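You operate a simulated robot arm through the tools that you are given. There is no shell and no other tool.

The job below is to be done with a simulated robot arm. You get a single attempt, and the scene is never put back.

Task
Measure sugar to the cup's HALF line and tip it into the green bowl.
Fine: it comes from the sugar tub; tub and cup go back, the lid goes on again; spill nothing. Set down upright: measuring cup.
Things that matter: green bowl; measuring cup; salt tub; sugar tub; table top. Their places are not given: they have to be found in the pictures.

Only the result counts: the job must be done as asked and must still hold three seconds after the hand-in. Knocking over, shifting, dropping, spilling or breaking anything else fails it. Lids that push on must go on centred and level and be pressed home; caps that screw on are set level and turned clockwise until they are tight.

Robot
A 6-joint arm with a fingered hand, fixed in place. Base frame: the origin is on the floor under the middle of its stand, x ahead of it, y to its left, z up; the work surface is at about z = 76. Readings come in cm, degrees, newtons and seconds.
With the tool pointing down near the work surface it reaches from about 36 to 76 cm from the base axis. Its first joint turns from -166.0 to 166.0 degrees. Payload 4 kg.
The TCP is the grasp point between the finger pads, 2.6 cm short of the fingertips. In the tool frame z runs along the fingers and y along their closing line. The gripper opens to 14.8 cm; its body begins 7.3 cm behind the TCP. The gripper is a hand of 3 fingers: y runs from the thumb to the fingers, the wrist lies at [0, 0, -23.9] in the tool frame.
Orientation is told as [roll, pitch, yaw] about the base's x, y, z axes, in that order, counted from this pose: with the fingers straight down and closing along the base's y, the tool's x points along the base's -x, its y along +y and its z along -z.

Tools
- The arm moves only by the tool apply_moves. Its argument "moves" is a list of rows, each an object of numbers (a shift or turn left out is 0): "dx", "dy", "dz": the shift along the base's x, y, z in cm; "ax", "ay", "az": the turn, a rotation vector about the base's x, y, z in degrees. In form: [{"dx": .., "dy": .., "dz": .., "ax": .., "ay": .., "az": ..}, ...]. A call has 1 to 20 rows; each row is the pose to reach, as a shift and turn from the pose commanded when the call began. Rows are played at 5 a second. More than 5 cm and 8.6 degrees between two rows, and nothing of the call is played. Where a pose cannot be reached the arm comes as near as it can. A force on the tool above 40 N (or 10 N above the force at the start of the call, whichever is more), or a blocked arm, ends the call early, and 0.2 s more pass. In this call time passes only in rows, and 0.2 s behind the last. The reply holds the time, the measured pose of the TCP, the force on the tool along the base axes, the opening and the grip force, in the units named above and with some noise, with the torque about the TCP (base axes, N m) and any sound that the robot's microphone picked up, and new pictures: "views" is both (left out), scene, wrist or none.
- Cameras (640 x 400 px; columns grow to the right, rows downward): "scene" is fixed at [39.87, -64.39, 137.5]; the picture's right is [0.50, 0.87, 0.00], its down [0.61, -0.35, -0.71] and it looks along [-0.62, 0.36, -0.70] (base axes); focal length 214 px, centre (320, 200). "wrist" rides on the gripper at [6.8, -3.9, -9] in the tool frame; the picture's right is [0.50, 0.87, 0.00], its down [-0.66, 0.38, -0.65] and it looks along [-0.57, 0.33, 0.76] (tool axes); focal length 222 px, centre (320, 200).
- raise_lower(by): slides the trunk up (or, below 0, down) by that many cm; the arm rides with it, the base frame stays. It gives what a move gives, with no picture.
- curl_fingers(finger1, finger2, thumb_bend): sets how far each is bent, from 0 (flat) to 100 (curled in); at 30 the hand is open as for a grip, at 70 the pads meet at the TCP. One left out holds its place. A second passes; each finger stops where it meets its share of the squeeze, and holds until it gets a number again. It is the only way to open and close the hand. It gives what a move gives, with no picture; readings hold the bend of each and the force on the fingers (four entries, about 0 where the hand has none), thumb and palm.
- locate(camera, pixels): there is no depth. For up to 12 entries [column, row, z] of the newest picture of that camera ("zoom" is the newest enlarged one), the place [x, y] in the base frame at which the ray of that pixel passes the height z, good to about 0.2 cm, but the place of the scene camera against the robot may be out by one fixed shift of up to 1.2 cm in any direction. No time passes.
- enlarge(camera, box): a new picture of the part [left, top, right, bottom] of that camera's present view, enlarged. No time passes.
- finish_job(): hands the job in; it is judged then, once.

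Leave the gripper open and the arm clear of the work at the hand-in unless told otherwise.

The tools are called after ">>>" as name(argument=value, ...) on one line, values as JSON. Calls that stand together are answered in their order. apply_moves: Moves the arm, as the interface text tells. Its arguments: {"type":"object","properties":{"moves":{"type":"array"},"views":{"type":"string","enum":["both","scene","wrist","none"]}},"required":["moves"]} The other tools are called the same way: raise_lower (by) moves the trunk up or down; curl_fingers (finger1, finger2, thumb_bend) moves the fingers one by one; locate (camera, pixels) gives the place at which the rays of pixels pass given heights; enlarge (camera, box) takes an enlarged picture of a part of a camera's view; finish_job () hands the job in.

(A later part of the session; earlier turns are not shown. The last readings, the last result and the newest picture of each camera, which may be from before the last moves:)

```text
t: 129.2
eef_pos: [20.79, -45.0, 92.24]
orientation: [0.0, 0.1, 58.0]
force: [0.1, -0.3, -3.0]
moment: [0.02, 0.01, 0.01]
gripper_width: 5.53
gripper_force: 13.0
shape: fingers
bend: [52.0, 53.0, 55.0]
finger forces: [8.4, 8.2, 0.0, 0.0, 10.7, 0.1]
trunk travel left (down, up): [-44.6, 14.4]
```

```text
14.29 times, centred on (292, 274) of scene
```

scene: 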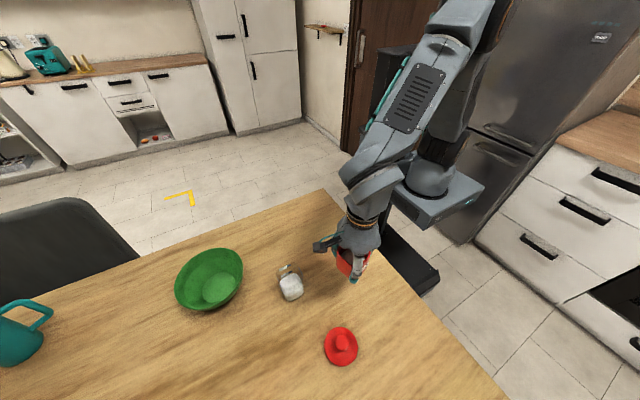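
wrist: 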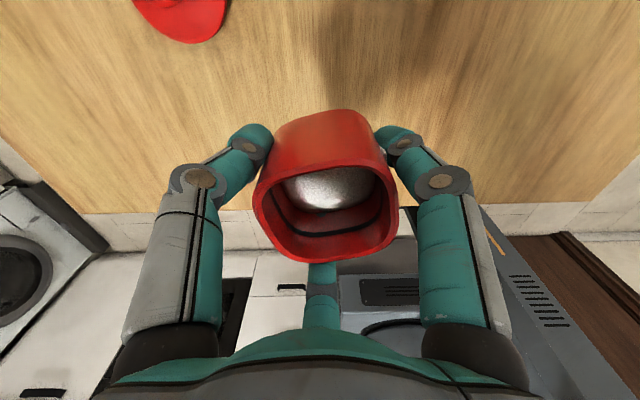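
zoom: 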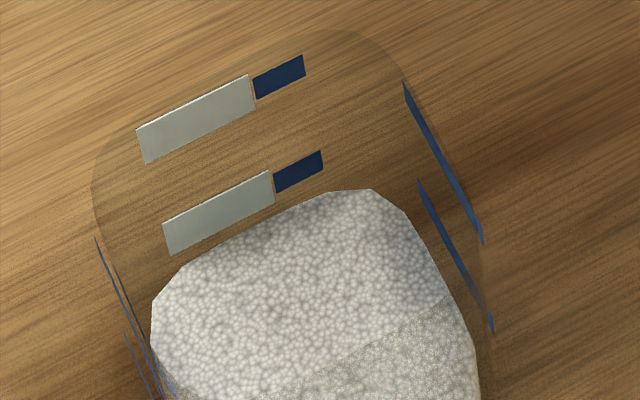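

On the labelled wall the sugar's edge is now just under the HALF label, about 0.5–0.7 cm below the line's centre. I'll pour a little more, this time up to 76°.

>>> apply_moves(moves=[{"dy": -0.3}, {"dx": -0.2, "dy": -1.2}, {"dx": -0.5, "dy": -2.7}, {"dx": -0.9, "dy": -4.7}, {"dx": -1.3, "dy": -6.9}, {"dx": -1.7, "dy": -9.1}, {"dx": -2.1, "dy": -11.3}, {"dx": -2.5, "dy": -13.3}, {"dx": -2.8, "dy": -14.9}, {"dx": -3, "dy": -15.8}, {"dx": -3, "dy": -16.2}], views="none")

>>> apply_moves(moves=[{"ax": -3.29, "ay": -5.26, "dx": 0.1, "dy": -0.06}, {"ax": -6.57, "ay": -10.5, "dx": 0.15, "dy": -0.09}, {"ax": -9.86, "ay": -15.8, "dx": 0.16, "dy": -0.1}, {"ax": -13.1, "ay": -21, "dx": 0.14, "dy": -0.09}, {"ax": -16.4, "ay": -26.3, "dx": 0.09, "dy": -0.06}, {"ax": -19.7, "ay": -31.5, "dx": -0.02, "dy": 0.01}, {"ax": -23, "ay": -36.8, "dx": -0.17, "dy": 0.1}, {"ax": -26.3, "ay": -42.1, "dx": -0.36, "dy": 0.22}, {"ax": -29.6, "ay": -47.3, "dx": -0.58, "dy": 0.36}, {"ax": -32.86, "ay": -52.6, "dx": -0.82, "dy": 0.51}, {"ax": -35, "ay": -56, "dx": -0.99, "dy": 0.62}, {"ax": -37.1, "ay": -59.4, "dx": -1.17, "dy": 0.73}, {"ax": -38.2, "ay": -61, "dx": -1.25, "dy": 0.79}, {"ax": -39.2, "ay": -62.7, "dx": -1.36, "dy": 0.85}, {"ax": -40.3, "ay": -64.4, "dx": -1.46, "dy": 0.92}, {"ax": -40.3, "ay": -64.4, "dx": -1.46, "dy": 0.92}], views="wrist")

>>> enlarge(camera="wrist", box=[470, 205, 550, 305])

>>> enlarge(camera="wrist", box=[250, 100, 400, 270])

```text
t: 131.6
eef_pos: [17.78, -61.22, 92.29]
orientation: [0.0, 0.0, 58.0]
force: [-0.1, 0.4, -2.5]
moment: [-0.04, -0.01, -0.01]
gripper_width: 5.56
gripper_force: 13.3
shape: fingers
bend: [52.0, 53.0, 55.0]
finger forces: [8.4, 8.2, 0.0, 0.0, 10.5, 0.0]
trunk travel left (down, up): [-44.6, 14.4]
```

```text
t: 135.0
eef_pos: [16.58, -60.42, 92.42]
orientation: [-76.0, 0.0, 57.9]
force: [0.1, 0.0, -2.9]
moment: [0.05, 0.08, -0.02]
gripper_width: 5.52
gripper_force: 13.7
shape: fingers
bend: [52.0, 53.0, 55.0]
finger forces: [9.0, 9.3, 0.1, 0.0, 9.2, 0.1]
trunk travel left (down, up): [-44.6, 14.4]
```

wrist: 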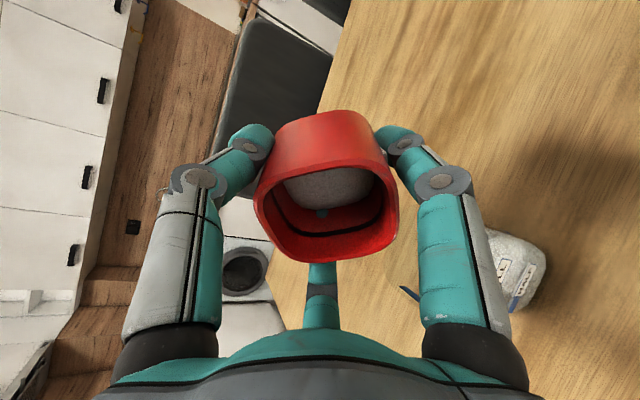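

```text
4.00 times, centred on (510, 255) of wrist
```

zoom: 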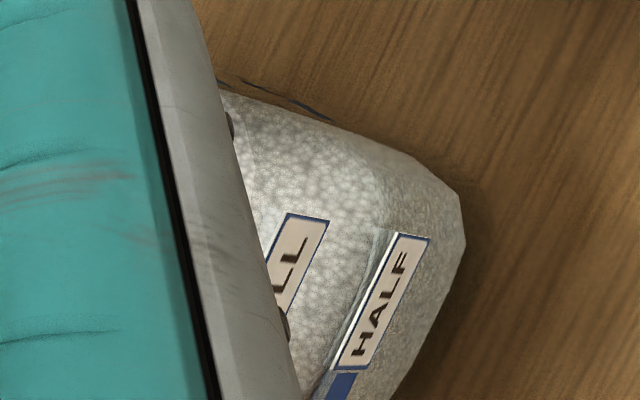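

```text
2.35 times, centred on (325, 185) of wrist
```

zoom: 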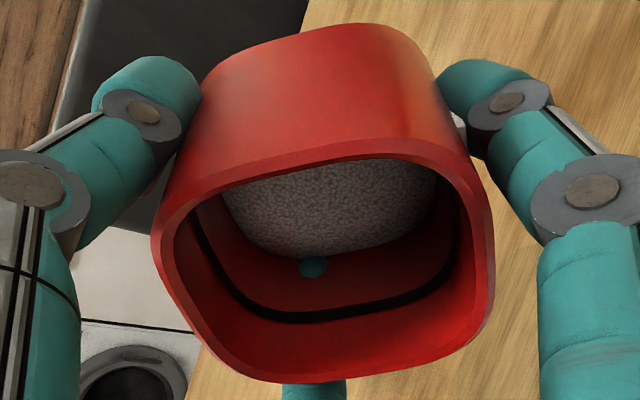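

I'll tilt back and read the cup again.

>>> apply_moves(moves=[{"ax": 3.2, "ay": 5.1, "dx": 0.3, "dy": -0.19}, {"ax": 7.44, "ay": 11.8, "dx": 0.64, "dy": -0.41}, {"ax": 10.7, "ay": 17.1, "dx": 0.88, "dy": -0.56}, {"ax": 14, "ay": 22.3, "dx": 1.1, "dy": -0.7}, {"ax": 17.3, "ay": 27.6, "dx": 1.29, "dy": -0.82}, {"ax": 20.6, "ay": 32.9, "dx": 1.44, "dy": -0.91}, {"ax": 23.9, "ay": 38.1, "dx": 1.55, "dy": -0.98}, {"ax": 27.2, "ay": 43.4, "dx": 1.6, "dy": -1.01}, {"ax": 30.4, "ay": 48.6, "dx": 1.62, "dy": -1.02}, {"ax": 33.7, "ay": 53.9, "dx": 1.61, "dy": -1.01}, {"ax": 37, "ay": 59.1, "dx": 1.56, "dy": -0.98}, {"ax": 40.3, "ay": 64.4, "dx": 1.46, "dy": -0.92}], views="none")

>>> apply_moves(moves=[{"dy": 0.3}, {"dx": 0.2, "dy": 1.2}, {"dx": 0.5, "dy": 2.7}, {"dx": 0.9, "dy": 4.7}, {"dx": 1.3, "dy": 6.9}, {"dx": 1.7, "dy": 9.1}, {"dx": 2.1, "dy": 11.3}, {"dx": 2.5, "dy": 13.3}, {"dx": 2.8, "dy": 14.9}, {"dx": 3, "dy": 15.8}, {"dx": 3, "dy": 16.2}], views="wrist")

>>> enlarge(camera="scene", box=[265, 255, 320, 310])

>>> enlarge(camera="scene", box=[278, 260, 306, 288])

```text
t: 137.6
eef_pos: [18.07, -61.24, 92.34]
orientation: [0.1, 0.1, 57.8]
force: [-0.3, -1.2, -3.1]
moment: [0.01, 0.0, 0.0]
gripper_width: 5.48
gripper_force: 13.0
shape: fingers
bend: [52.0, 53.0, 55.0]
finger forces: [8.1, 8.3, 0.0, 0.1, 10.3, 0.1]
trunk travel left (down, up): [-44.6, 14.4]
```

```text
t: 140.0
eef_pos: [21.05, -45.15, 92.3]
orientation: [0.1, 0.1, 58.0]
force: [-1.0, 0.0, -2.9]
moment: [-0.04, -0.04, 0.02]
gripper_width: 5.46
gripper_force: 13.0
shape: fingers
bend: [52.0, 53.0, 55.0]
finger forces: [8.0, 8.4, 0.1, 0.0, 10.1, 0.1]
trunk travel left (down, up): [-44.6, 14.4]
```

wrist: 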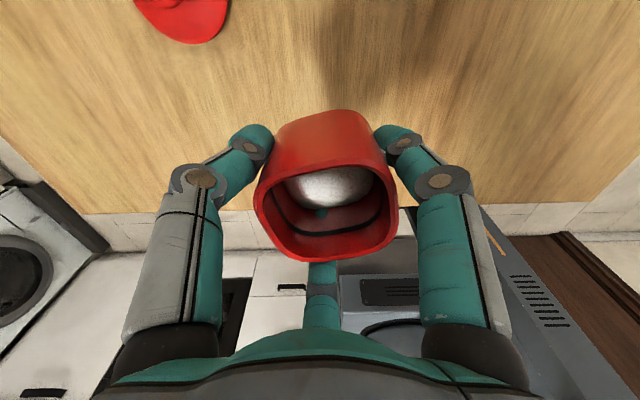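

```text
7.27 times, centred on (292, 282) of scene
```

zoom: 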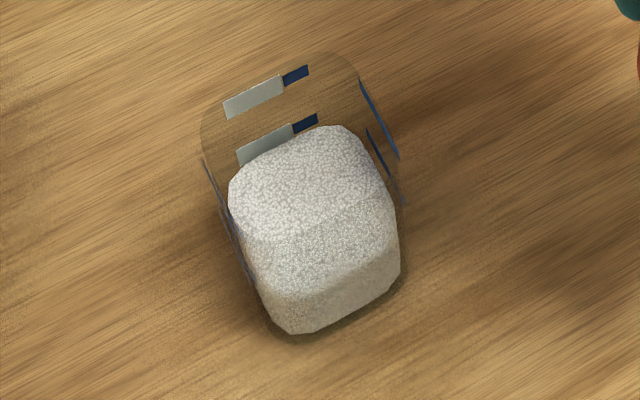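

```text
14.29 times, centred on (292, 274) of scene
```

zoom: 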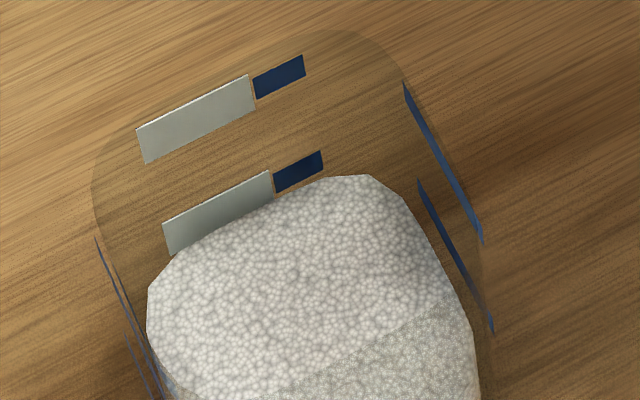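

The sugar edge now overlaps the lower edge of the HALF label; I estimate it's 0.1–0.4 cm under the line's centre. Before adding more I want a less slanted view. I'll turn the hand, with the tub upright, so the wrist camera looks at the cup from low down.

>>> apply_moves(moves=[{"az": 4}, {"az": 11}, {"az": 19}, {"az": 27}, {"az": 35}, {"az": 43}, {"az": 51}, {"az": 59}, {"az": 67}, {"az": 75}, {"az": 83}, {"az": 91}, {"az": 99}, {"az": 107}, {"az": 115}, {"az": 123}, {"az": 130}, {"az": 135}, {"az": 137}], views="none")

>>> apply_moves(moves=[{"dz": -0.5}, {"dz": -2}, {"dz": -4}, {"dz": -6}, {"dz": -7.8}, {"dz": -8.8}, {"dz": -9.2}])

>>> enlarge(camera="wrist", box=[330, 230, 430, 360])

```text
t: 144.0
eef_pos: [21.06, -45.13, 92.34]
orientation: [0.0, 0.1, -164.9]
force: [-0.3, -0.4, -3.1]
moment: [0.01, 0.0, 0.02]
gripper_width: 5.47
gripper_force: 13.3
shape: fingers
bend: [52.0, 53.0, 55.0]
finger forces: [7.8, 8.2, 0.1, 0.0, 9.9, 0.0]
trunk travel left (down, up): [-44.6, 14.4]
```

```text
t: 145.6
eef_pos: [21.03, -44.99, 83.16]
orientation: [-0.1, 0.1, -165.2]
force: [0.0, -0.4, -3.8]
moment: [0.03, 0.03, 0.04]
gripper_width: 5.48
gripper_force: 12.9
shape: fingers
bend: [52.0, 53.0, 55.0]
finger forces: [7.8, 8.2, 0.0, 0.1, 9.9, 0.1]
trunk travel left (down, up): [-44.6, 14.4]
```

scene: 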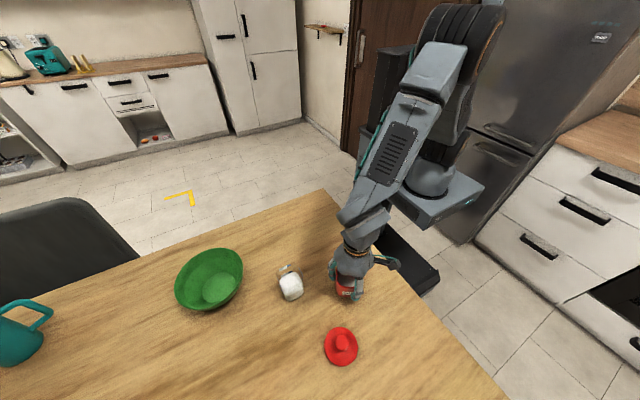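
wrist: 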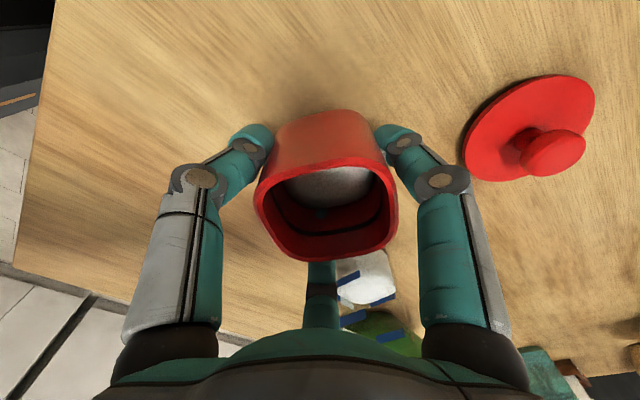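

```text
3.08 times, centred on (380, 295) of wrist
```

zoom: 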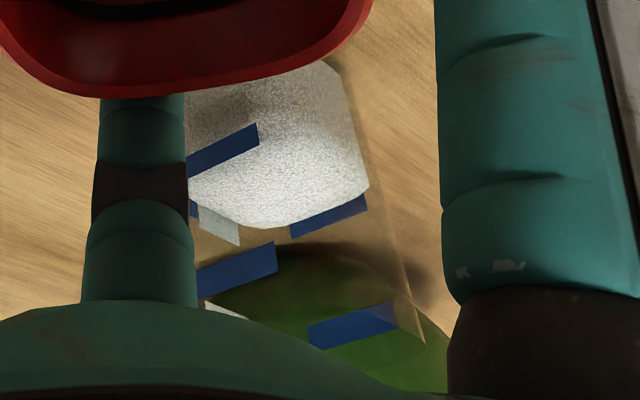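

This is a clear low-angle view (upside-down). On the far wall the sugar edge sits right at the lower edge of the HALF band, about 0.2 cm under its centre. A very small top-up should do, so I'll turn back and pour to about 79°.

>>> apply_moves(moves=[{"dz": 0.5}, {"dz": 2}, {"dz": 4}, {"dz": 6}, {"dz": 7.8}, {"dz": 8.8}, {"dz": 9.2}], views="none")

>>> apply_moves(moves=[{"az": -4}, {"az": -11}, {"az": -19}, {"az": -27}, {"az": -35}, {"az": -43}, {"az": -51}, {"az": -59}, {"az": -67}, {"az": -75}, {"az": -83}, {"az": -91}, {"az": -99}, {"az": -107}, {"az": -115}, {"az": -123}, {"az": -130}, {"az": -135}, {"az": -137}], views="none")

>>> apply_moves(moves=[{"dy": -0.3}, {"dx": -0.2, "dy": -1.2}, {"dx": -0.5, "dy": -2.7}, {"dx": -0.9, "dy": -4.7}, {"dx": -1.3, "dy": -6.9}, {"dx": -1.7, "dy": -9.1}, {"dx": -2.1, "dy": -11.3}, {"dx": -2.5, "dy": -13.3}, {"dx": -2.8, "dy": -14.9}, {"dx": -3, "dy": -15.8}, {"dx": -3, "dy": -16.2}], views="wrist")

```text
t: 147.2
eef_pos: [21.06, -45.11, 92.36]
orientation: [-0.1, 0.1, -165.0]
force: [0.6, 0.0, -3.8]
moment: [0.02, -0.01, 0.01]
gripper_width: 5.48
gripper_force: 13.1
shape: fingers
bend: [52.0, 53.0, 55.0]
finger forces: [8.0, 8.2, 0.0, 0.0, 9.7, 0.0]
trunk travel left (down, up): [-44.6, 14.4]
```

```text
t: 151.2
eef_pos: [20.9, -45.04, 92.38]
orientation: [-0.1, 0.1, 57.9]
force: [0.4, 0.1, -3.0]
moment: [-0.01, 0.0, 0.02]
gripper_width: 5.46
gripper_force: 12.3
shape: fingers
bend: [52.0, 53.0, 55.0]
finger forces: [7.9, 8.3, 0.1, 0.0, 9.6, 0.0]
trunk travel left (down, up): [-44.6, 14.4]
```

```text
t: 153.6
eef_pos: [18.14, -61.24, 92.31]
orientation: [0.0, 0.1, 58.0]
force: [-0.7, -0.1, -2.2]
moment: [-0.01, -0.02, -0.02]
gripper_width: 5.46
gripper_force: 13.0
shape: fingers
bend: [52.0, 53.0, 55.0]
finger forces: [7.9, 8.1, 0.0, 0.1, 9.5, 0.0]
trunk travel left (down, up): [-44.6, 14.4]
```

wrist: 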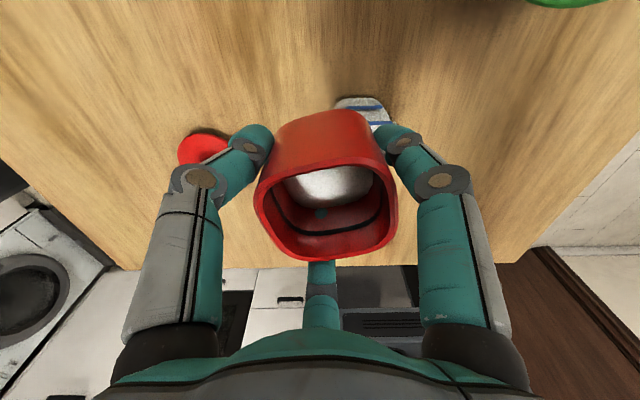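

>>> apply_moves(moves=[{"ax": -3.29, "ay": -5.26, "dx": 0.1, "dy": -0.06}, {"ax": -6.57, "ay": -10.5, "dx": 0.15, "dy": -0.09}, {"ax": -9.86, "ay": -15.8, "dx": 0.16, "dy": -0.1}, {"ax": -13.1, "ay": -21, "dx": 0.14, "dy": -0.09}, {"ax": -16.4, "ay": -26.3, "dx": 0.09, "dy": -0.06}, {"ax": -19.7, "ay": -31.5, "dx": -0.02, "dy": 0.01}, {"ax": -23, "ay": -36.8, "dx": -0.17, "dy": 0.1}, {"ax": -26.3, "ay": -42.1, "dx": -0.36, "dy": 0.22}, {"ax": -29.6, "ay": -47.3, "dx": -0.58, "dy": 0.36}, {"ax": -32.86, "ay": -52.6, "dx": -0.82, "dy": 0.51}, {"ax": -36, "ay": -57.7, "dx": -1.08, "dy": 0.67}, {"ax": -39.2, "ay": -62.7, "dx": -1.36, "dy": 0.85}, {"ax": -40.3, "ay": -64.4, "dx": -1.46, "dy": 0.92}, {"ax": -41.1, "ay": -65.7, "dx": -1.53, "dy": 0.96}, {"ax": -41.9, "ay": -67, "dx": -1.6, "dy": 1.0}, {"ax": -41.9, "ay": -67, "dx": -1.6, "dy": 1.0}], views="wrist")

>>> apply_moves(moves=[{"ax": 4.2, "ay": 6.7, "dx": 0.4, "dy": -0.25}, {"ax": 8.4, "ay": 13.4, "dx": 0.75, "dy": -0.48}, {"ax": 12.6, "ay": 20.1, "dx": 1.05, "dy": -0.66}, {"ax": 16.8, "ay": 26.8, "dx": 1.3, "dy": -0.82}, {"ax": 21, "ay": 33.5, "dx": 1.5, "dy": -0.94}, {"ax": 25.1, "ay": 40.2, "dx": 1.63, "dy": -1.02}, {"ax": 29.3, "ay": 46.9, "dx": 1.7, "dy": -1.06}, {"ax": 33.5, "ay": 53.6, "dx": 1.73, "dy": -1.08}, {"ax": 37.7, "ay": 60.3, "dx": 1.68, "dy": -1.05}, {"ax": 41.9, "ay": 67, "dx": 1.6, "dy": -1.0}], views="none")

>>> apply_moves(moves=[{"dy": 0.3}, {"dx": 0.2, "dy": 1.2}, {"dx": 0.5, "dy": 2.7}, {"dx": 0.9, "dy": 4.7}, {"dx": 1.3, "dy": 6.9}, {"dx": 1.7, "dy": 9.1}, {"dx": 2.1, "dy": 11.3}, {"dx": 2.5, "dy": 13.3}, {"dx": 2.8, "dy": 14.9}, {"dx": 3, "dy": 15.8}, {"dx": 3, "dy": 16.2}], views="scene")

>>> enlarge(camera="scene", box=[278, 260, 306, 288])

```text
t: 157.0
eef_pos: [16.54, -60.39, 92.4]
orientation: [-79.1, 0.0, 57.9]
force: [0.4, -1.1, -3.6]
moment: [0.04, 0.05, -0.01]
gripper_width: 5.42
gripper_force: 12.9
shape: fingers
bend: [52.0, 53.0, 55.0]
finger forces: [8.9, 9.5, 0.0, 0.0, 8.6, 0.0]
trunk travel left (down, up): [-44.6, 14.4]
```

wrist: 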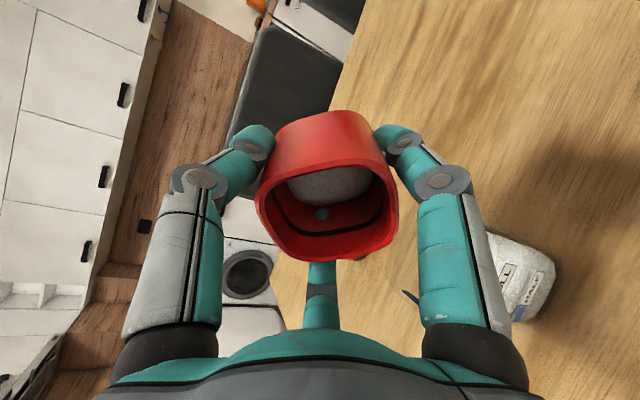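

```text
t: 159.2
eef_pos: [17.95, -61.25, 92.33]
orientation: [0.2, 0.2, 57.9]
force: [0.0, 0.0, -1.9]
moment: [-0.05, -0.02, 0.04]
gripper_width: 5.1
gripper_force: 12.1
shape: fingers
bend: [53.0, 53.0, 55.0]
finger forces: [7.1, 9.3, 0.0, 0.0, 7.7, 0.1]
trunk travel left (down, up): [-44.6, 14.4]
```

```text
t: 161.6
eef_pos: [20.99, -45.0, 92.42]
orientation: [0.0, 0.0, 57.9]
force: [0.1, -0.7, -2.1]
moment: [-0.03, 0.0, 0.0]
gripper_width: 5.12
gripper_force: 12.0
shape: fingers
bend: [54.0, 53.0, 55.0]
finger forces: [6.9, 9.3, 0.0, 0.0, 7.7, 0.0]
trunk travel left (down, up): [-44.6, 14.4]
```

scene: 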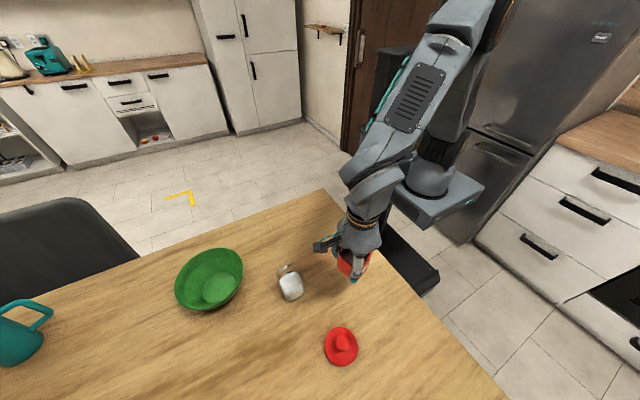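

```text
14.29 times, centred on (292, 274) of scene
```

zoom: 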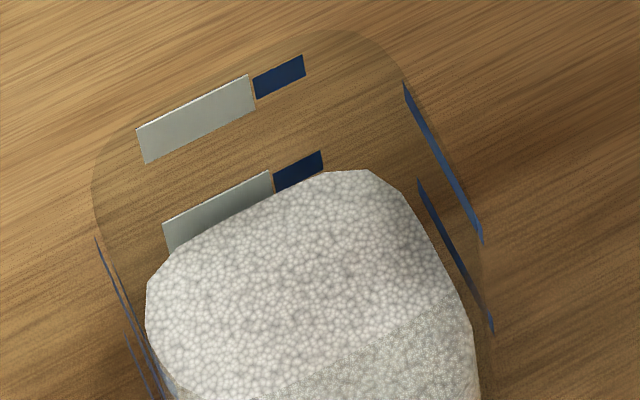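

The sugar edge now reaches the middle of the HALF label after allowing for the wall's parallax, so that's at HALF. The grip reading changed slightly, so I'll check the tub in the wrist view.

>>> apply_moves(moves=[{"dz": 0}], views="wrist")

>>> enlarge(camera="wrist", box=[200, 70, 440, 280])

>>> enlarge(camera="scene", box=[300, 220, 410, 320])

```text
t: 162.0
eef_pos: [21.02, -45.05, 92.37]
orientation: [0.1, 0.0, 57.9]
force: [0.0, -0.8, -3.5]
moment: [0.0, 0.02, -0.03]
gripper_width: 5.12
gripper_force: 11.5
shape: fingers
bend: [54.0, 53.0, 55.0]
finger forces: [6.9, 9.1, 0.0, 0.0, 7.7, 0.0]
trunk travel left (down, up): [-44.6, 14.4]
```

wrist: 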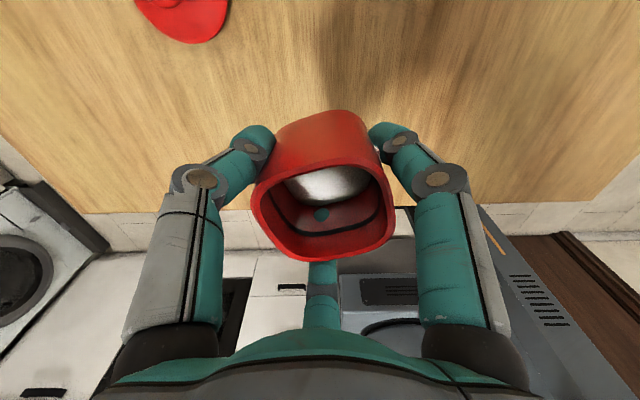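

```text
1.90 times, centred on (320, 175) of wrist
```

zoom: 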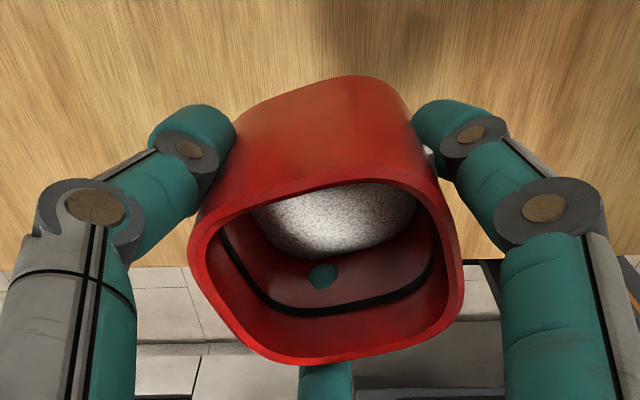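

```text
4.00 times, centred on (355, 270) of scene
```

zoom: 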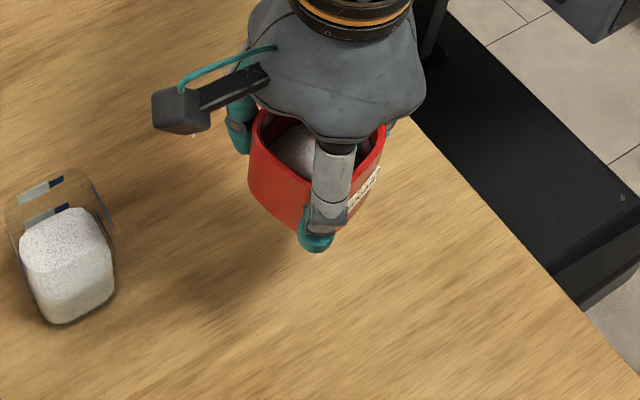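

>>> enlarge(camera="wrist", box=[160, 60, 480, 260])

```text
2.00 times, centred on (320, 160) of wrist
```

zoom: 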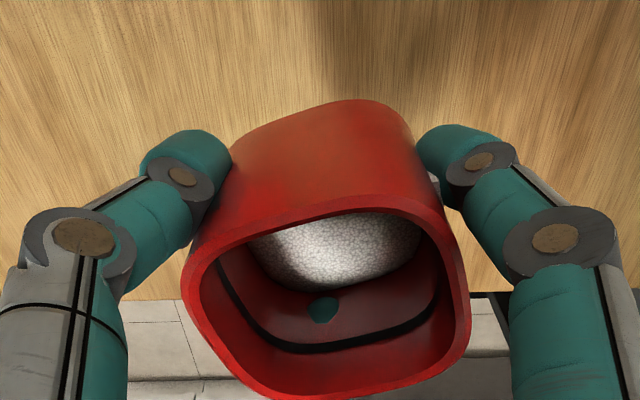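

The tub turned about 4° in the hand. I'll set the hand yaw to 41 to restore the tub's original heading and lower it over its original place (about (21.35,-45.05) for the hand).

>>> apply_moves(moves=[{"az": -5, "dx": 0.1}, {"az": -11, "dx": 0.2}, {"az": -16, "dx": 0.33}, {"az": -17, "dx": 0.33, "dz": -1}, {"az": -17, "dx": 0.33, "dz": -3}, {"az": -17, "dx": 0.33, "dz": -5}, {"az": -17, "dx": 0.33, "dz": -7}, {"az": -17, "dx": 0.33, "dz": -9}, {"az": -17, "dx": 0.33, "dz": -10.3}, {"az": -17, "dx": 0.33, "dz": -10.8}])

>>> enlarge(camera="wrist", box=[160, 60, 480, 260])

>>> enlarge(camera="scene", box=[300, 220, 410, 320])

```text
t: 164.2
eef_pos: [21.44, -44.94, 81.54]
orientation: [-0.1, 0.0, 40.9]
force: [-0.3, 0.1, -2.0]
moment: [0.02, -0.02, 0.0]
gripper_width: 5.09
gripper_force: 12.0
shape: fingers
bend: [54.0, 53.0, 55.0]
finger forces: [6.9, 9.2, 0.0, 0.0, 7.7, 0.1]
trunk travel left (down, up): [-44.6, 14.4]
```

scene: 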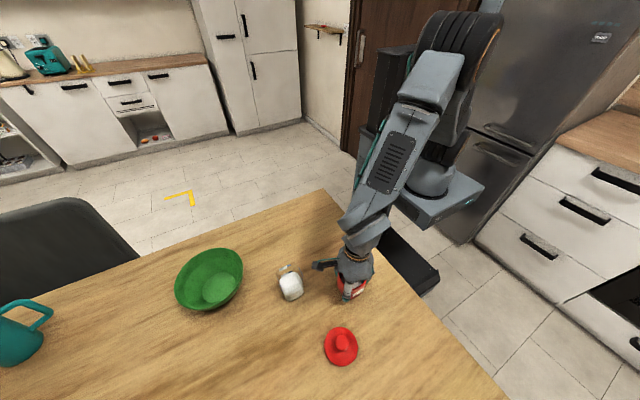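
wrist: 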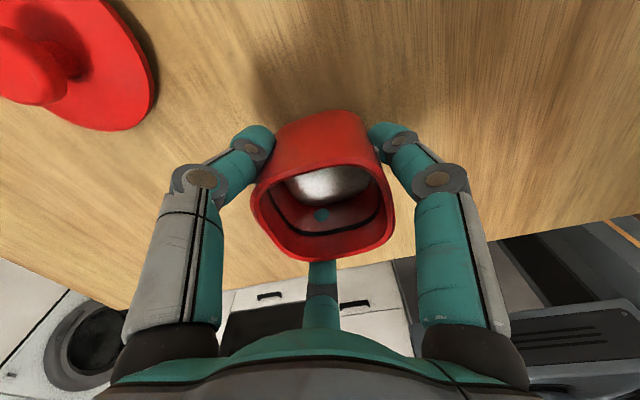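

```text
2.00 times, centred on (320, 160) of wrist
```

zoom: 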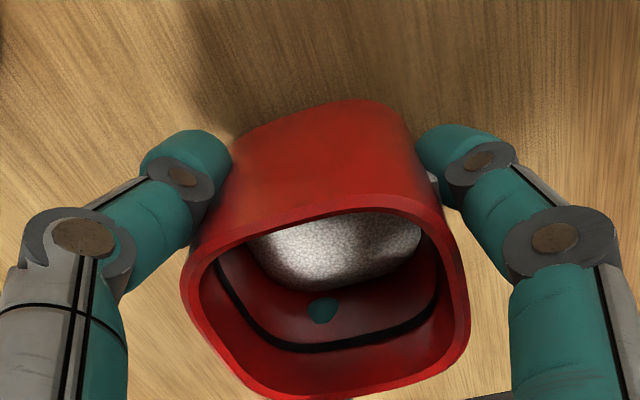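

```text
4.00 times, centred on (355, 270) of scene
```

zoom: 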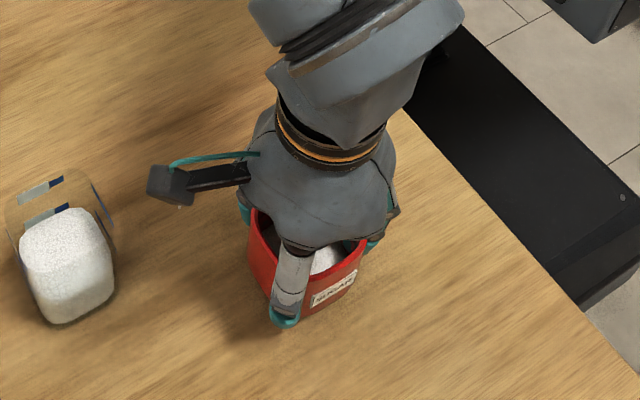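

Now I'll lower gently in small steps until the tub touches the table.

>>> apply_moves(moves=[{"dz": -0.25}, {"dz": -0.5}], views="none")

>>> apply_moves(moves=[{"dz": -0.15}, {"dz": -0.3}], views="none")

>>> apply_moves(moves=[{"dz": -0.15}], views="none")

```text
t: 164.8
eef_pos: [21.42, -44.95, 81.19]
orientation: [0.0, 0.0, 41.0]
force: [-0.4, -0.2, -2.9]
moment: [-0.01, 0.0, 0.0]
gripper_width: 5.09
gripper_force: 11.1
shape: fingers
bend: [54.0, 53.0, 55.0]
finger forces: [6.8, 9.3, 0.1, 0.0, 7.8, 0.0]
trunk travel left (down, up): [-44.6, 14.4]
```

```text
t: 165.4
eef_pos: [21.4, -45.16, 80.9]
orientation: [-0.2, 0.1, 41.1]
force: [1.1, 0.3, 9.3]
moment: [0.12, 0.01, 0.0]
gripper_width: 5.02
gripper_force: 12.6
shape: fingers
bend: [54.0, 52.0, 55.0]
finger forces: [7.8, 9.7, 0.0, 0.1, 7.9, 0.0]
trunk travel left (down, up): [-44.6, 14.4]
```

```text
t: 165.8
eef_pos: [21.19, -45.04, 80.88]
orientation: [-0.1, 0.2, 40.9]
force: [0.7, -1.3, 18.4]
moment: [0.1, -0.04, -0.01]
gripper_width: 5.01
gripper_force: 13.7
shape: fingers
bend: [54.0, 52.0, 55.0]
finger forces: [8.4, 9.9, 0.0, 0.1, 9.3, 0.0]
trunk travel left (down, up): [-44.6, 14.4]
```

It touched at z≈80.9 (18 N). I'll relieve slightly and open the fingers in steps.

>>> apply_moves(moves=[{"dz": 0.2}], views="none")

>>> curl_fingers(finger1=50, finger2=50, thumb_bend=50)

>>> curl_fingers(finger1=36, finger2=36, thumb_bend=36)

>>> apply_moves(moves=[{"dz": 2}, {"dz": 5}, {"dz": 9}, {"dz": 13}, {"dz": 16}])

>>> enlarge(camera="wrist", box=[240, 30, 400, 180])

>>> enlarge(camera="scene", box=[260, 240, 388, 320])

```text
t: 166.2
eef_pos: [21.31, -45.0, 80.95]
orientation: [0.0, 0.1, 41.0]
force: [-1.1, -2.5, 8.5]
moment: [-0.01, 0.05, 0.0]
gripper_width: 5.05
gripper_force: 13.9
shape: fingers
bend: [53.0, 52.0, 55.0]
finger forces: [8.8, 9.2, 0.0, 0.0, 9.7, 0.1]
trunk travel left (down, up): [-44.6, 14.4]
```

```text
t: 167.2
eef_pos: [21.37, -45.03, 81.0]
orientation: [-0.1, 0.0, 40.9]
force: [0.2, 1.0, 0.0]
moment: [0.01, 0.01, -0.06]
gripper_width: 6.13
gripper_force: 0.2
shape: fingers
bend: [50.0, 50.0, 50.0]
finger forces: [0.0, 0.3, 0.0, 0.0, 0.0, 0.0]
trunk travel left (down, up): [-44.6, 14.4]
```

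```text
t: 168.2
eef_pos: [21.4, -45.06, 80.84]
orientation: [0.1, -0.1, 40.9]
force: [0.1, -1.0, -0.2]
moment: [-0.02, 0.0, 0.0]
gripper_width: 10.76
gripper_force: 0.1
shape: fingers
bend: [36.0, 36.0, 36.0]
finger forces: [0.1, 0.0, 0.0, 0.0, 0.1, 0.1]
trunk travel left (down, up): [-44.6, 14.4]
```

```text
t: 169.4
eef_pos: [21.29, -44.85, 96.74]
orientation: [0.0, 0.1, 40.9]
force: [0.0, 0.2, 0.2]
moment: [0.01, 0.03, 0.0]
gripper_width: 10.75
gripper_force: 0.0
shape: fingers
bend: [36.0, 36.0, 36.0]
finger forces: [0.1, 0.0, 0.1, 0.1, 0.1, 0.0]
trunk travel left (down, up): [-44.6, 14.4]
```

scene: 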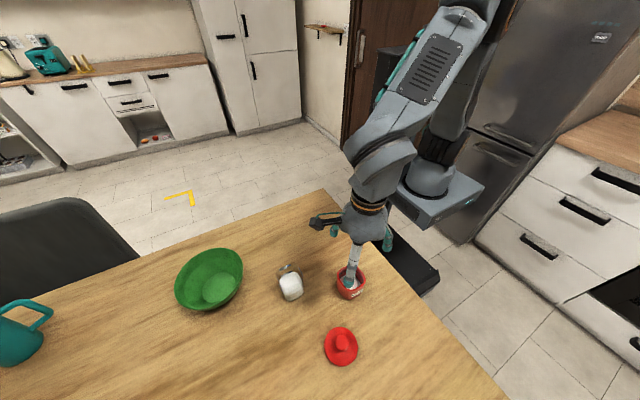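
wrist: 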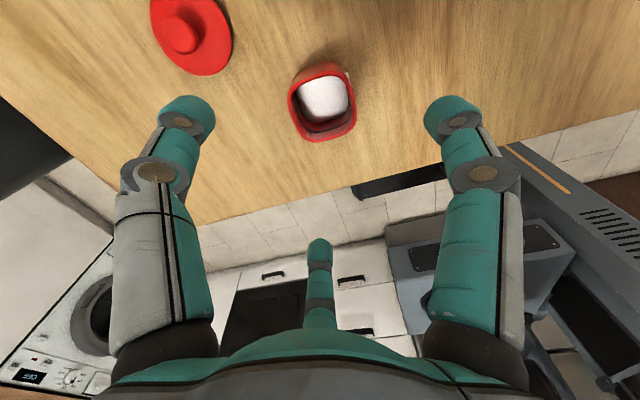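

```text
2.67 times, centred on (320, 105) of wrist
```

zoom: 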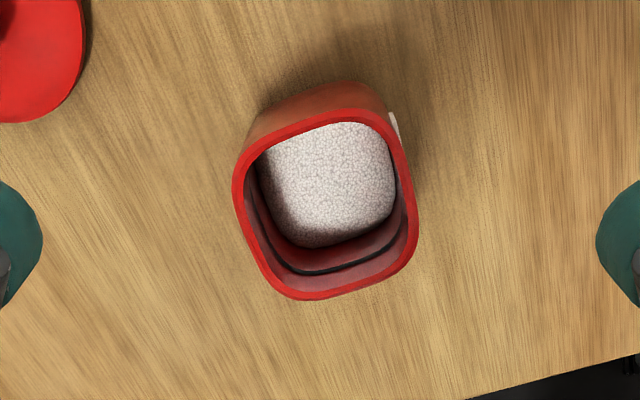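

```text
5.00 times, centred on (324, 280) of scene
```

zoom: 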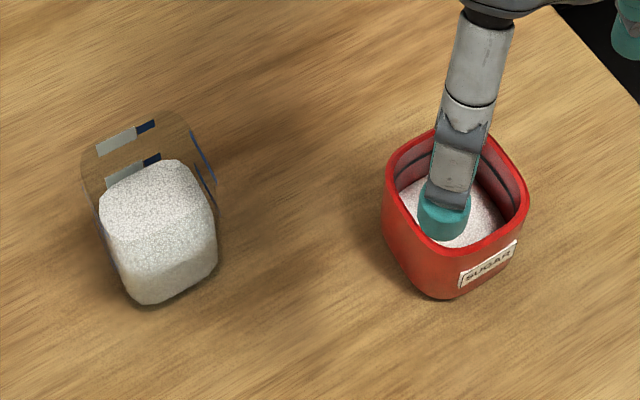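

The tub is back in place, upright, within about 0.4 cm of where it was. I'll verify the cup level once more from low down before using it: turn the empty hand to yaw 195 above the tub and come down around it with open fingers.

>>> apply_moves(moves=[{"az": 8}, {"az": 16}, {"az": 24}, {"az": 32}, {"az": 40}, {"az": 48}, {"az": 56}, {"az": 64}, {"az": 72}, {"az": 80}, {"az": 88}, {"az": 96}, {"az": 104}, {"az": 112}, {"az": 120}, {"az": 128}, {"az": 136}, {"az": 144}, {"az": 152}, {"az": 154}], views="none")

>>> apply_moves(moves=[{"dz": -4}, {"dz": -8}, {"dz": -11}, {"dz": -13.3}], views="wrist")

>>> enlarge(camera="wrist", box=[330, 230, 430, 360])

```text
t: 173.6
eef_pos: [21.23, -44.95, 96.82]
orientation: [-0.1, 0.1, -164.9]
force: [-0.6, 0.2, 0.1]
moment: [-0.01, -0.01, 0.0]
gripper_width: 10.75
gripper_force: 0.1
shape: fingers
bend: [36.0, 36.0, 36.0]
finger forces: [0.0, 0.1, 0.0, 0.0, 0.0, 0.0]
trunk travel left (down, up): [-44.6, 14.4]
```

```text
t: 174.6
eef_pos: [21.29, -44.95, 83.63]
orientation: [0.0, 0.1, -165.0]
force: [0.5, -0.5, -0.9]
moment: [0.01, -0.02, -0.02]
gripper_width: 10.77
gripper_force: 0.1
shape: fingers
bend: [36.0, 36.0, 36.0]
finger forces: [0.0, 0.1, 0.1, 0.1, 0.1, 0.0]
trunk travel left (down, up): [-44.6, 14.4]
```

wrist: 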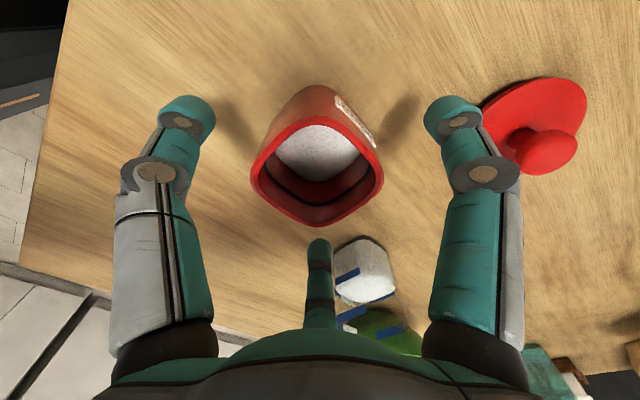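

```text
3.08 times, centred on (380, 295) of wrist
```

zoom: 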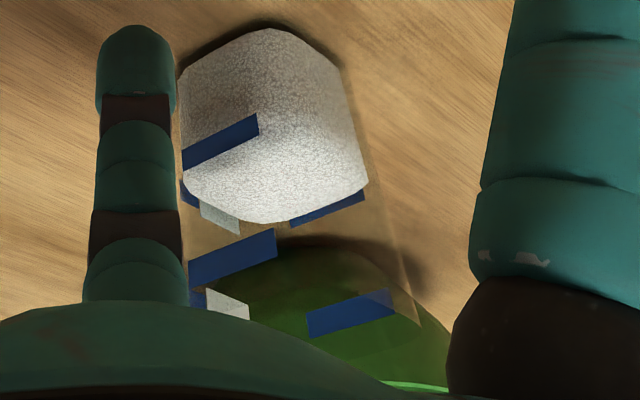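

Very clear view. I'll zoom further on the HALF lines.

>>> enlarge(camera="wrist", box=[335, 260, 400, 310])

>>> enlarge(camera="wrist", box=[330, 235, 405, 300])

```text
8.00 times, centred on (368, 285) of wrist
```

zoom: 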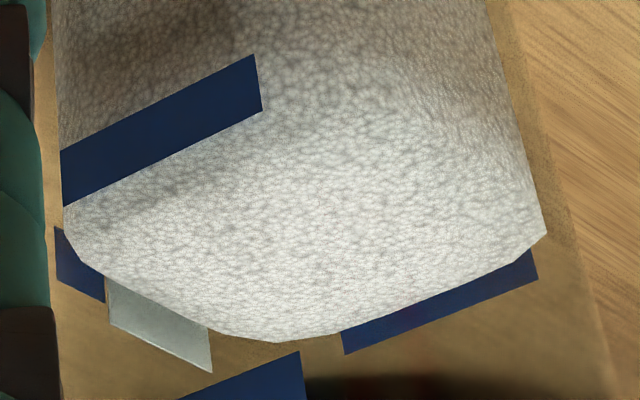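

```text
6.15 times, centred on (368, 268) of wrist
```

zoom: 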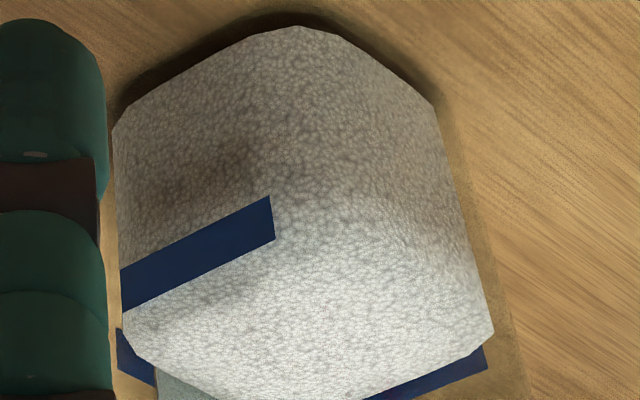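

Viewed from low, the sugar surface is at the HALF band on all walls, within a couple of millimetres, so that's good. Now for the cup. I'll raise the hand, move over the cup at yaw 135, and then at yaw 45, to centre it precisely.

>>> apply_moves(moves=[{"dz": 4}, {"dz": 8}, {"dz": 12}, {"dz": 13.4}, {"dz": 13.4, "az": -7, "dx": -0.8, "dy": -1.5}, {"dz": 13.4, "az": -15, "dx": -1.8, "dy": -3.5}, {"dz": 13.4, "az": -23, "dx": -3, "dy": -5.8}, {"dz": 13.4, "az": -31, "dx": -4.2, "dy": -8.1}, {"dz": 13.4, "az": -39, "dx": -5.4, "dy": -10.4}, {"dz": 13.4, "az": -47, "dx": -6.5, "dy": -12.5}, {"dz": 13.4, "az": -55, "dx": -7.2, "dy": -13.8}, {"dz": 13.4, "az": -60, "dx": -7.3, "dy": -13.9}], views="wrist")

>>> enlarge(camera="wrist", box=[240, 20, 400, 170])

>>> apply_moves(moves=[{"az": -8}, {"az": -16}, {"az": -24}, {"az": -32}, {"az": -40}, {"az": -48}, {"az": -56}, {"az": -64}, {"az": -72}, {"az": -80}, {"az": -88}, {"az": -90}], views="wrist")

>>> enlarge(camera="wrist", box=[240, 20, 400, 170])

```text
t: 177.2
eef_pos: [14.04, -58.76, 96.86]
orientation: [0.0, 0.0, 134.9]
force: [0.0, -0.8, 0.2]
moment: [0.03, 0.0, -0.01]
gripper_width: 10.76
gripper_force: 0.0
shape: fingers
bend: [36.0, 36.0, 36.0]
finger forces: [0.0, 0.0, 0.0, 0.0, 0.1, 0.0]
trunk travel left (down, up): [-44.6, 14.4]
```

wrist: 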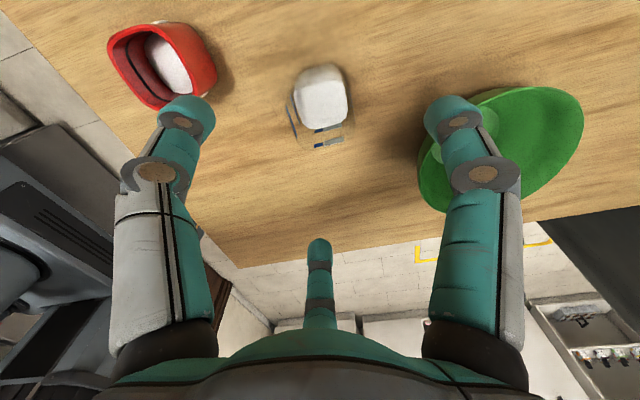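

```text
2.67 times, centred on (320, 95) of wrist
```

zoom: 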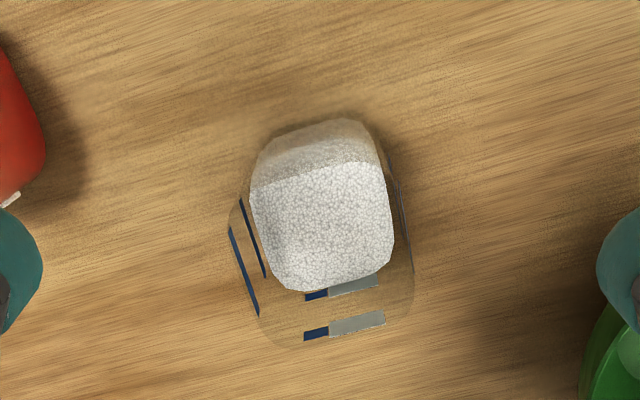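

```text
t: 179.8
eef_pos: [13.93, -58.96, 97.01]
orientation: [0.0, 0.1, 45.0]
force: [-0.1, 0.3, -0.3]
moment: [0.01, -0.01, 0.03]
gripper_width: 10.77
gripper_force: 0.1
shape: fingers
bend: [36.0, 36.0, 36.0]
finger forces: [0.1, 0.0, 0.0, 0.0, 0.0, 0.1]
trunk travel left (down, up): [-44.6, 14.4]
```

wrist: 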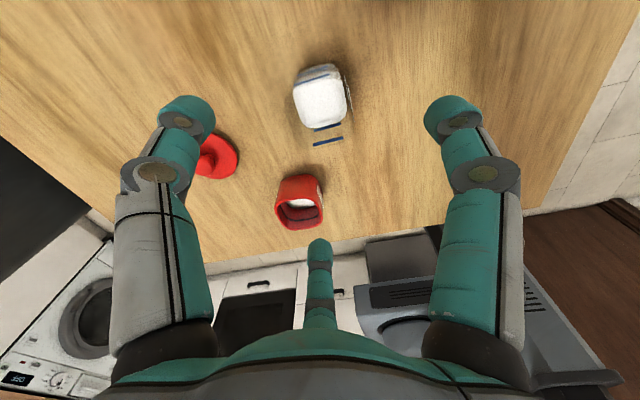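

```text
2.67 times, centred on (320, 95) of wrist
```

zoom: 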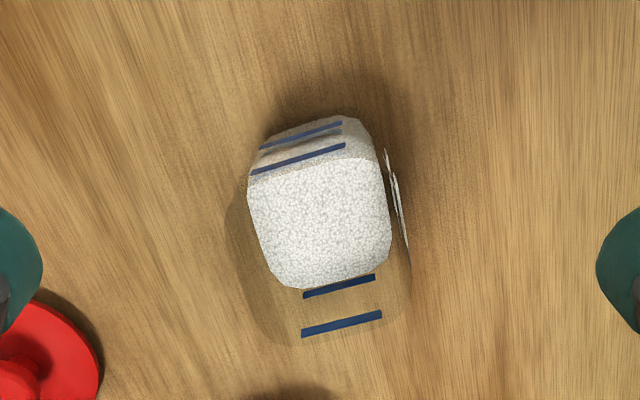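

The hand is centred over the cup within 0.05 cm in both views. I'll descend to z≈82.5 around it with the fingers open.

>>> apply_moves(moves=[{"dz": -4}, {"dz": -8}, {"dz": -11}, {"dz": -13}, {"dz": -14.5}])

>>> enlarge(camera="wrist", box=[160, 60, 480, 260])

>>> enlarge(camera="scene", box=[240, 220, 350, 320])

```text
t: 181.0
eef_pos: [13.93, -58.84, 82.53]
orientation: [0.0, 0.1, 44.9]
force: [-0.6, 0.2, 0.7]
moment: [0.03, -0.01, 0.02]
gripper_width: 10.75
gripper_force: 0.1
shape: fingers
bend: [36.0, 36.0, 36.0]
finger forces: [0.0, 0.0, 0.0, 0.0, 0.0, 0.0]
trunk travel left (down, up): [-44.6, 14.4]
```

scene: 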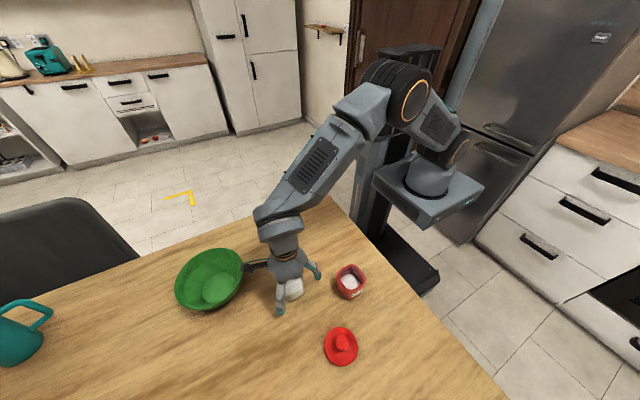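
wrist: 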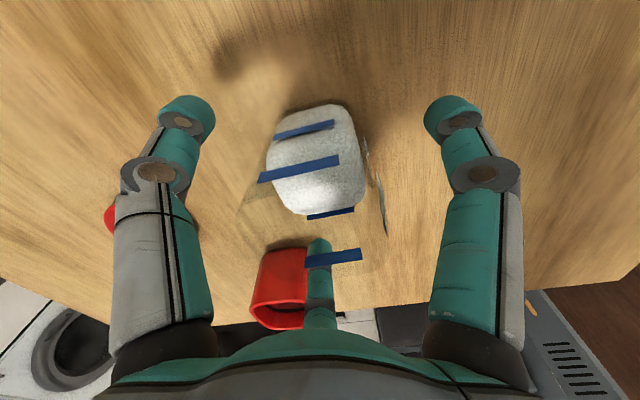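

```text
2.00 times, centred on (320, 160) of wrist
```

zoom: 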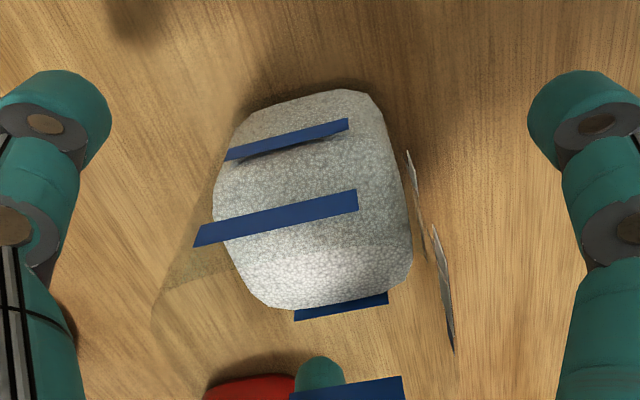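

```text
4.00 times, centred on (295, 270) of scene
```

zoom: 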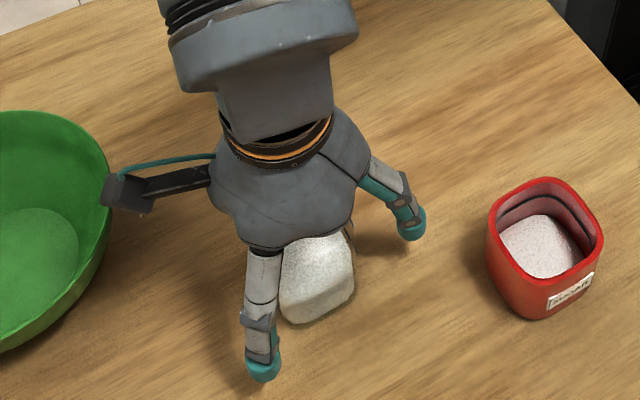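

The cup's sugar block is centred near column 316 here, so I'll shift +0.25 in x, then close gradually.

>>> apply_moves(moves=[{"dx": 0.25, "dy": -0.07}], views="none")

>>> curl_fingers(finger1=49, finger2=49, thumb_bend=47)

>>> enlarge(camera="wrist", box=[160, 60, 480, 260])

```text
t: 181.4
eef_pos: [14.1, -58.91, 82.42]
orientation: [-0.2, 0.1, 45.0]
force: [0.2, -0.1, -0.4]
moment: [0.01, 0.01, 0.02]
gripper_width: 10.74
gripper_force: 0.1
shape: fingers
bend: [36.0, 36.0, 36.0]
finger forces: [0.0, 0.0, 0.0, 0.0, 0.1, 0.1]
trunk travel left (down, up): [-44.6, 14.4]
```

```text
t: 182.4
eef_pos: [14.11, -58.94, 82.56]
orientation: [0.0, 0.0, 45.0]
force: [-0.1, -0.1, 0.8]
moment: [-0.01, 0.0, 0.0]
gripper_width: 6.92
gripper_force: 0.1
shape: fingers
bend: [49.0, 49.0, 47.0]
finger forces: [0.0, 0.0, 0.1, 0.0, 0.0, 0.1]
trunk travel left (down, up): [-44.6, 14.4]
```

```text
2.00 times, centred on (320, 160) of wrist
```

zoom: 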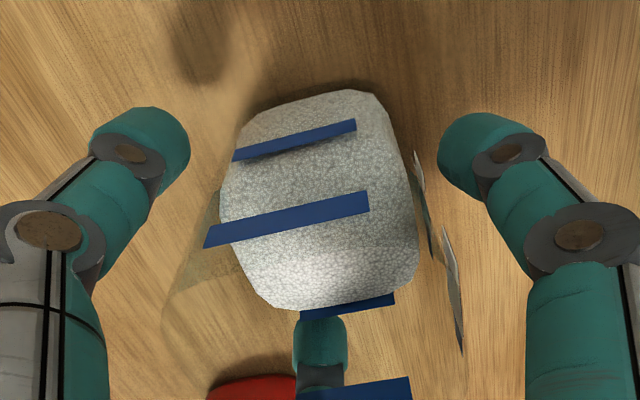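

>>> curl_fingers(finger1=52, finger2=52, thumb_bend=50)

>>> curl_fingers(finger1=53.5, finger2=53.5, thumb_bend=51.5)

>>> enlarge(camera="wrist", box=[160, 60, 480, 260])

```text
t: 183.4
eef_pos: [14.09, -58.89, 82.53]
orientation: [0.0, 0.0, 45.0]
force: [-0.2, -0.1, -0.9]
moment: [-0.03, 0.0, -0.04]
gripper_width: 5.92
gripper_force: 0.0
shape: fingers
bend: [52.0, 52.0, 50.0]
finger forces: [0.0, 0.0, 0.0, 0.1, 0.1, 0.1]
trunk travel left (down, up): [-44.6, 14.4]
```

```text
t: 184.4
eef_pos: [14.09, -58.93, 82.5]
orientation: [0.0, 0.0, 45.0]
force: [0.5, -0.2, -0.2]
moment: [0.01, -0.02, -0.01]
gripper_width: 5.65
gripper_force: 0.3
shape: fingers
bend: [52.0, 53.0, 51.0]
finger forces: [0.4, 0.1, 0.1, 0.0, 0.0, 0.0]
trunk travel left (down, up): [-44.6, 14.4]
```

```text
2.00 times, centred on (320, 160) of wrist
```

zoom: 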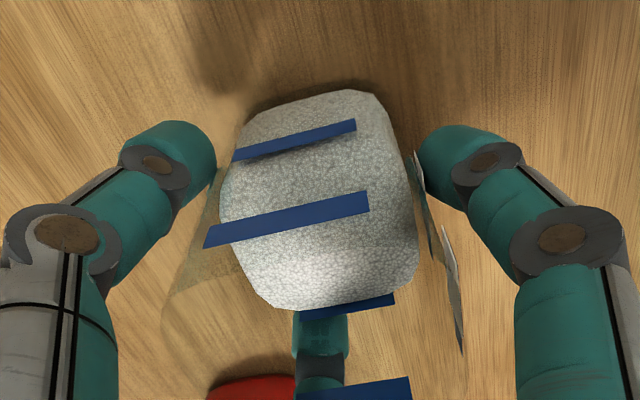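

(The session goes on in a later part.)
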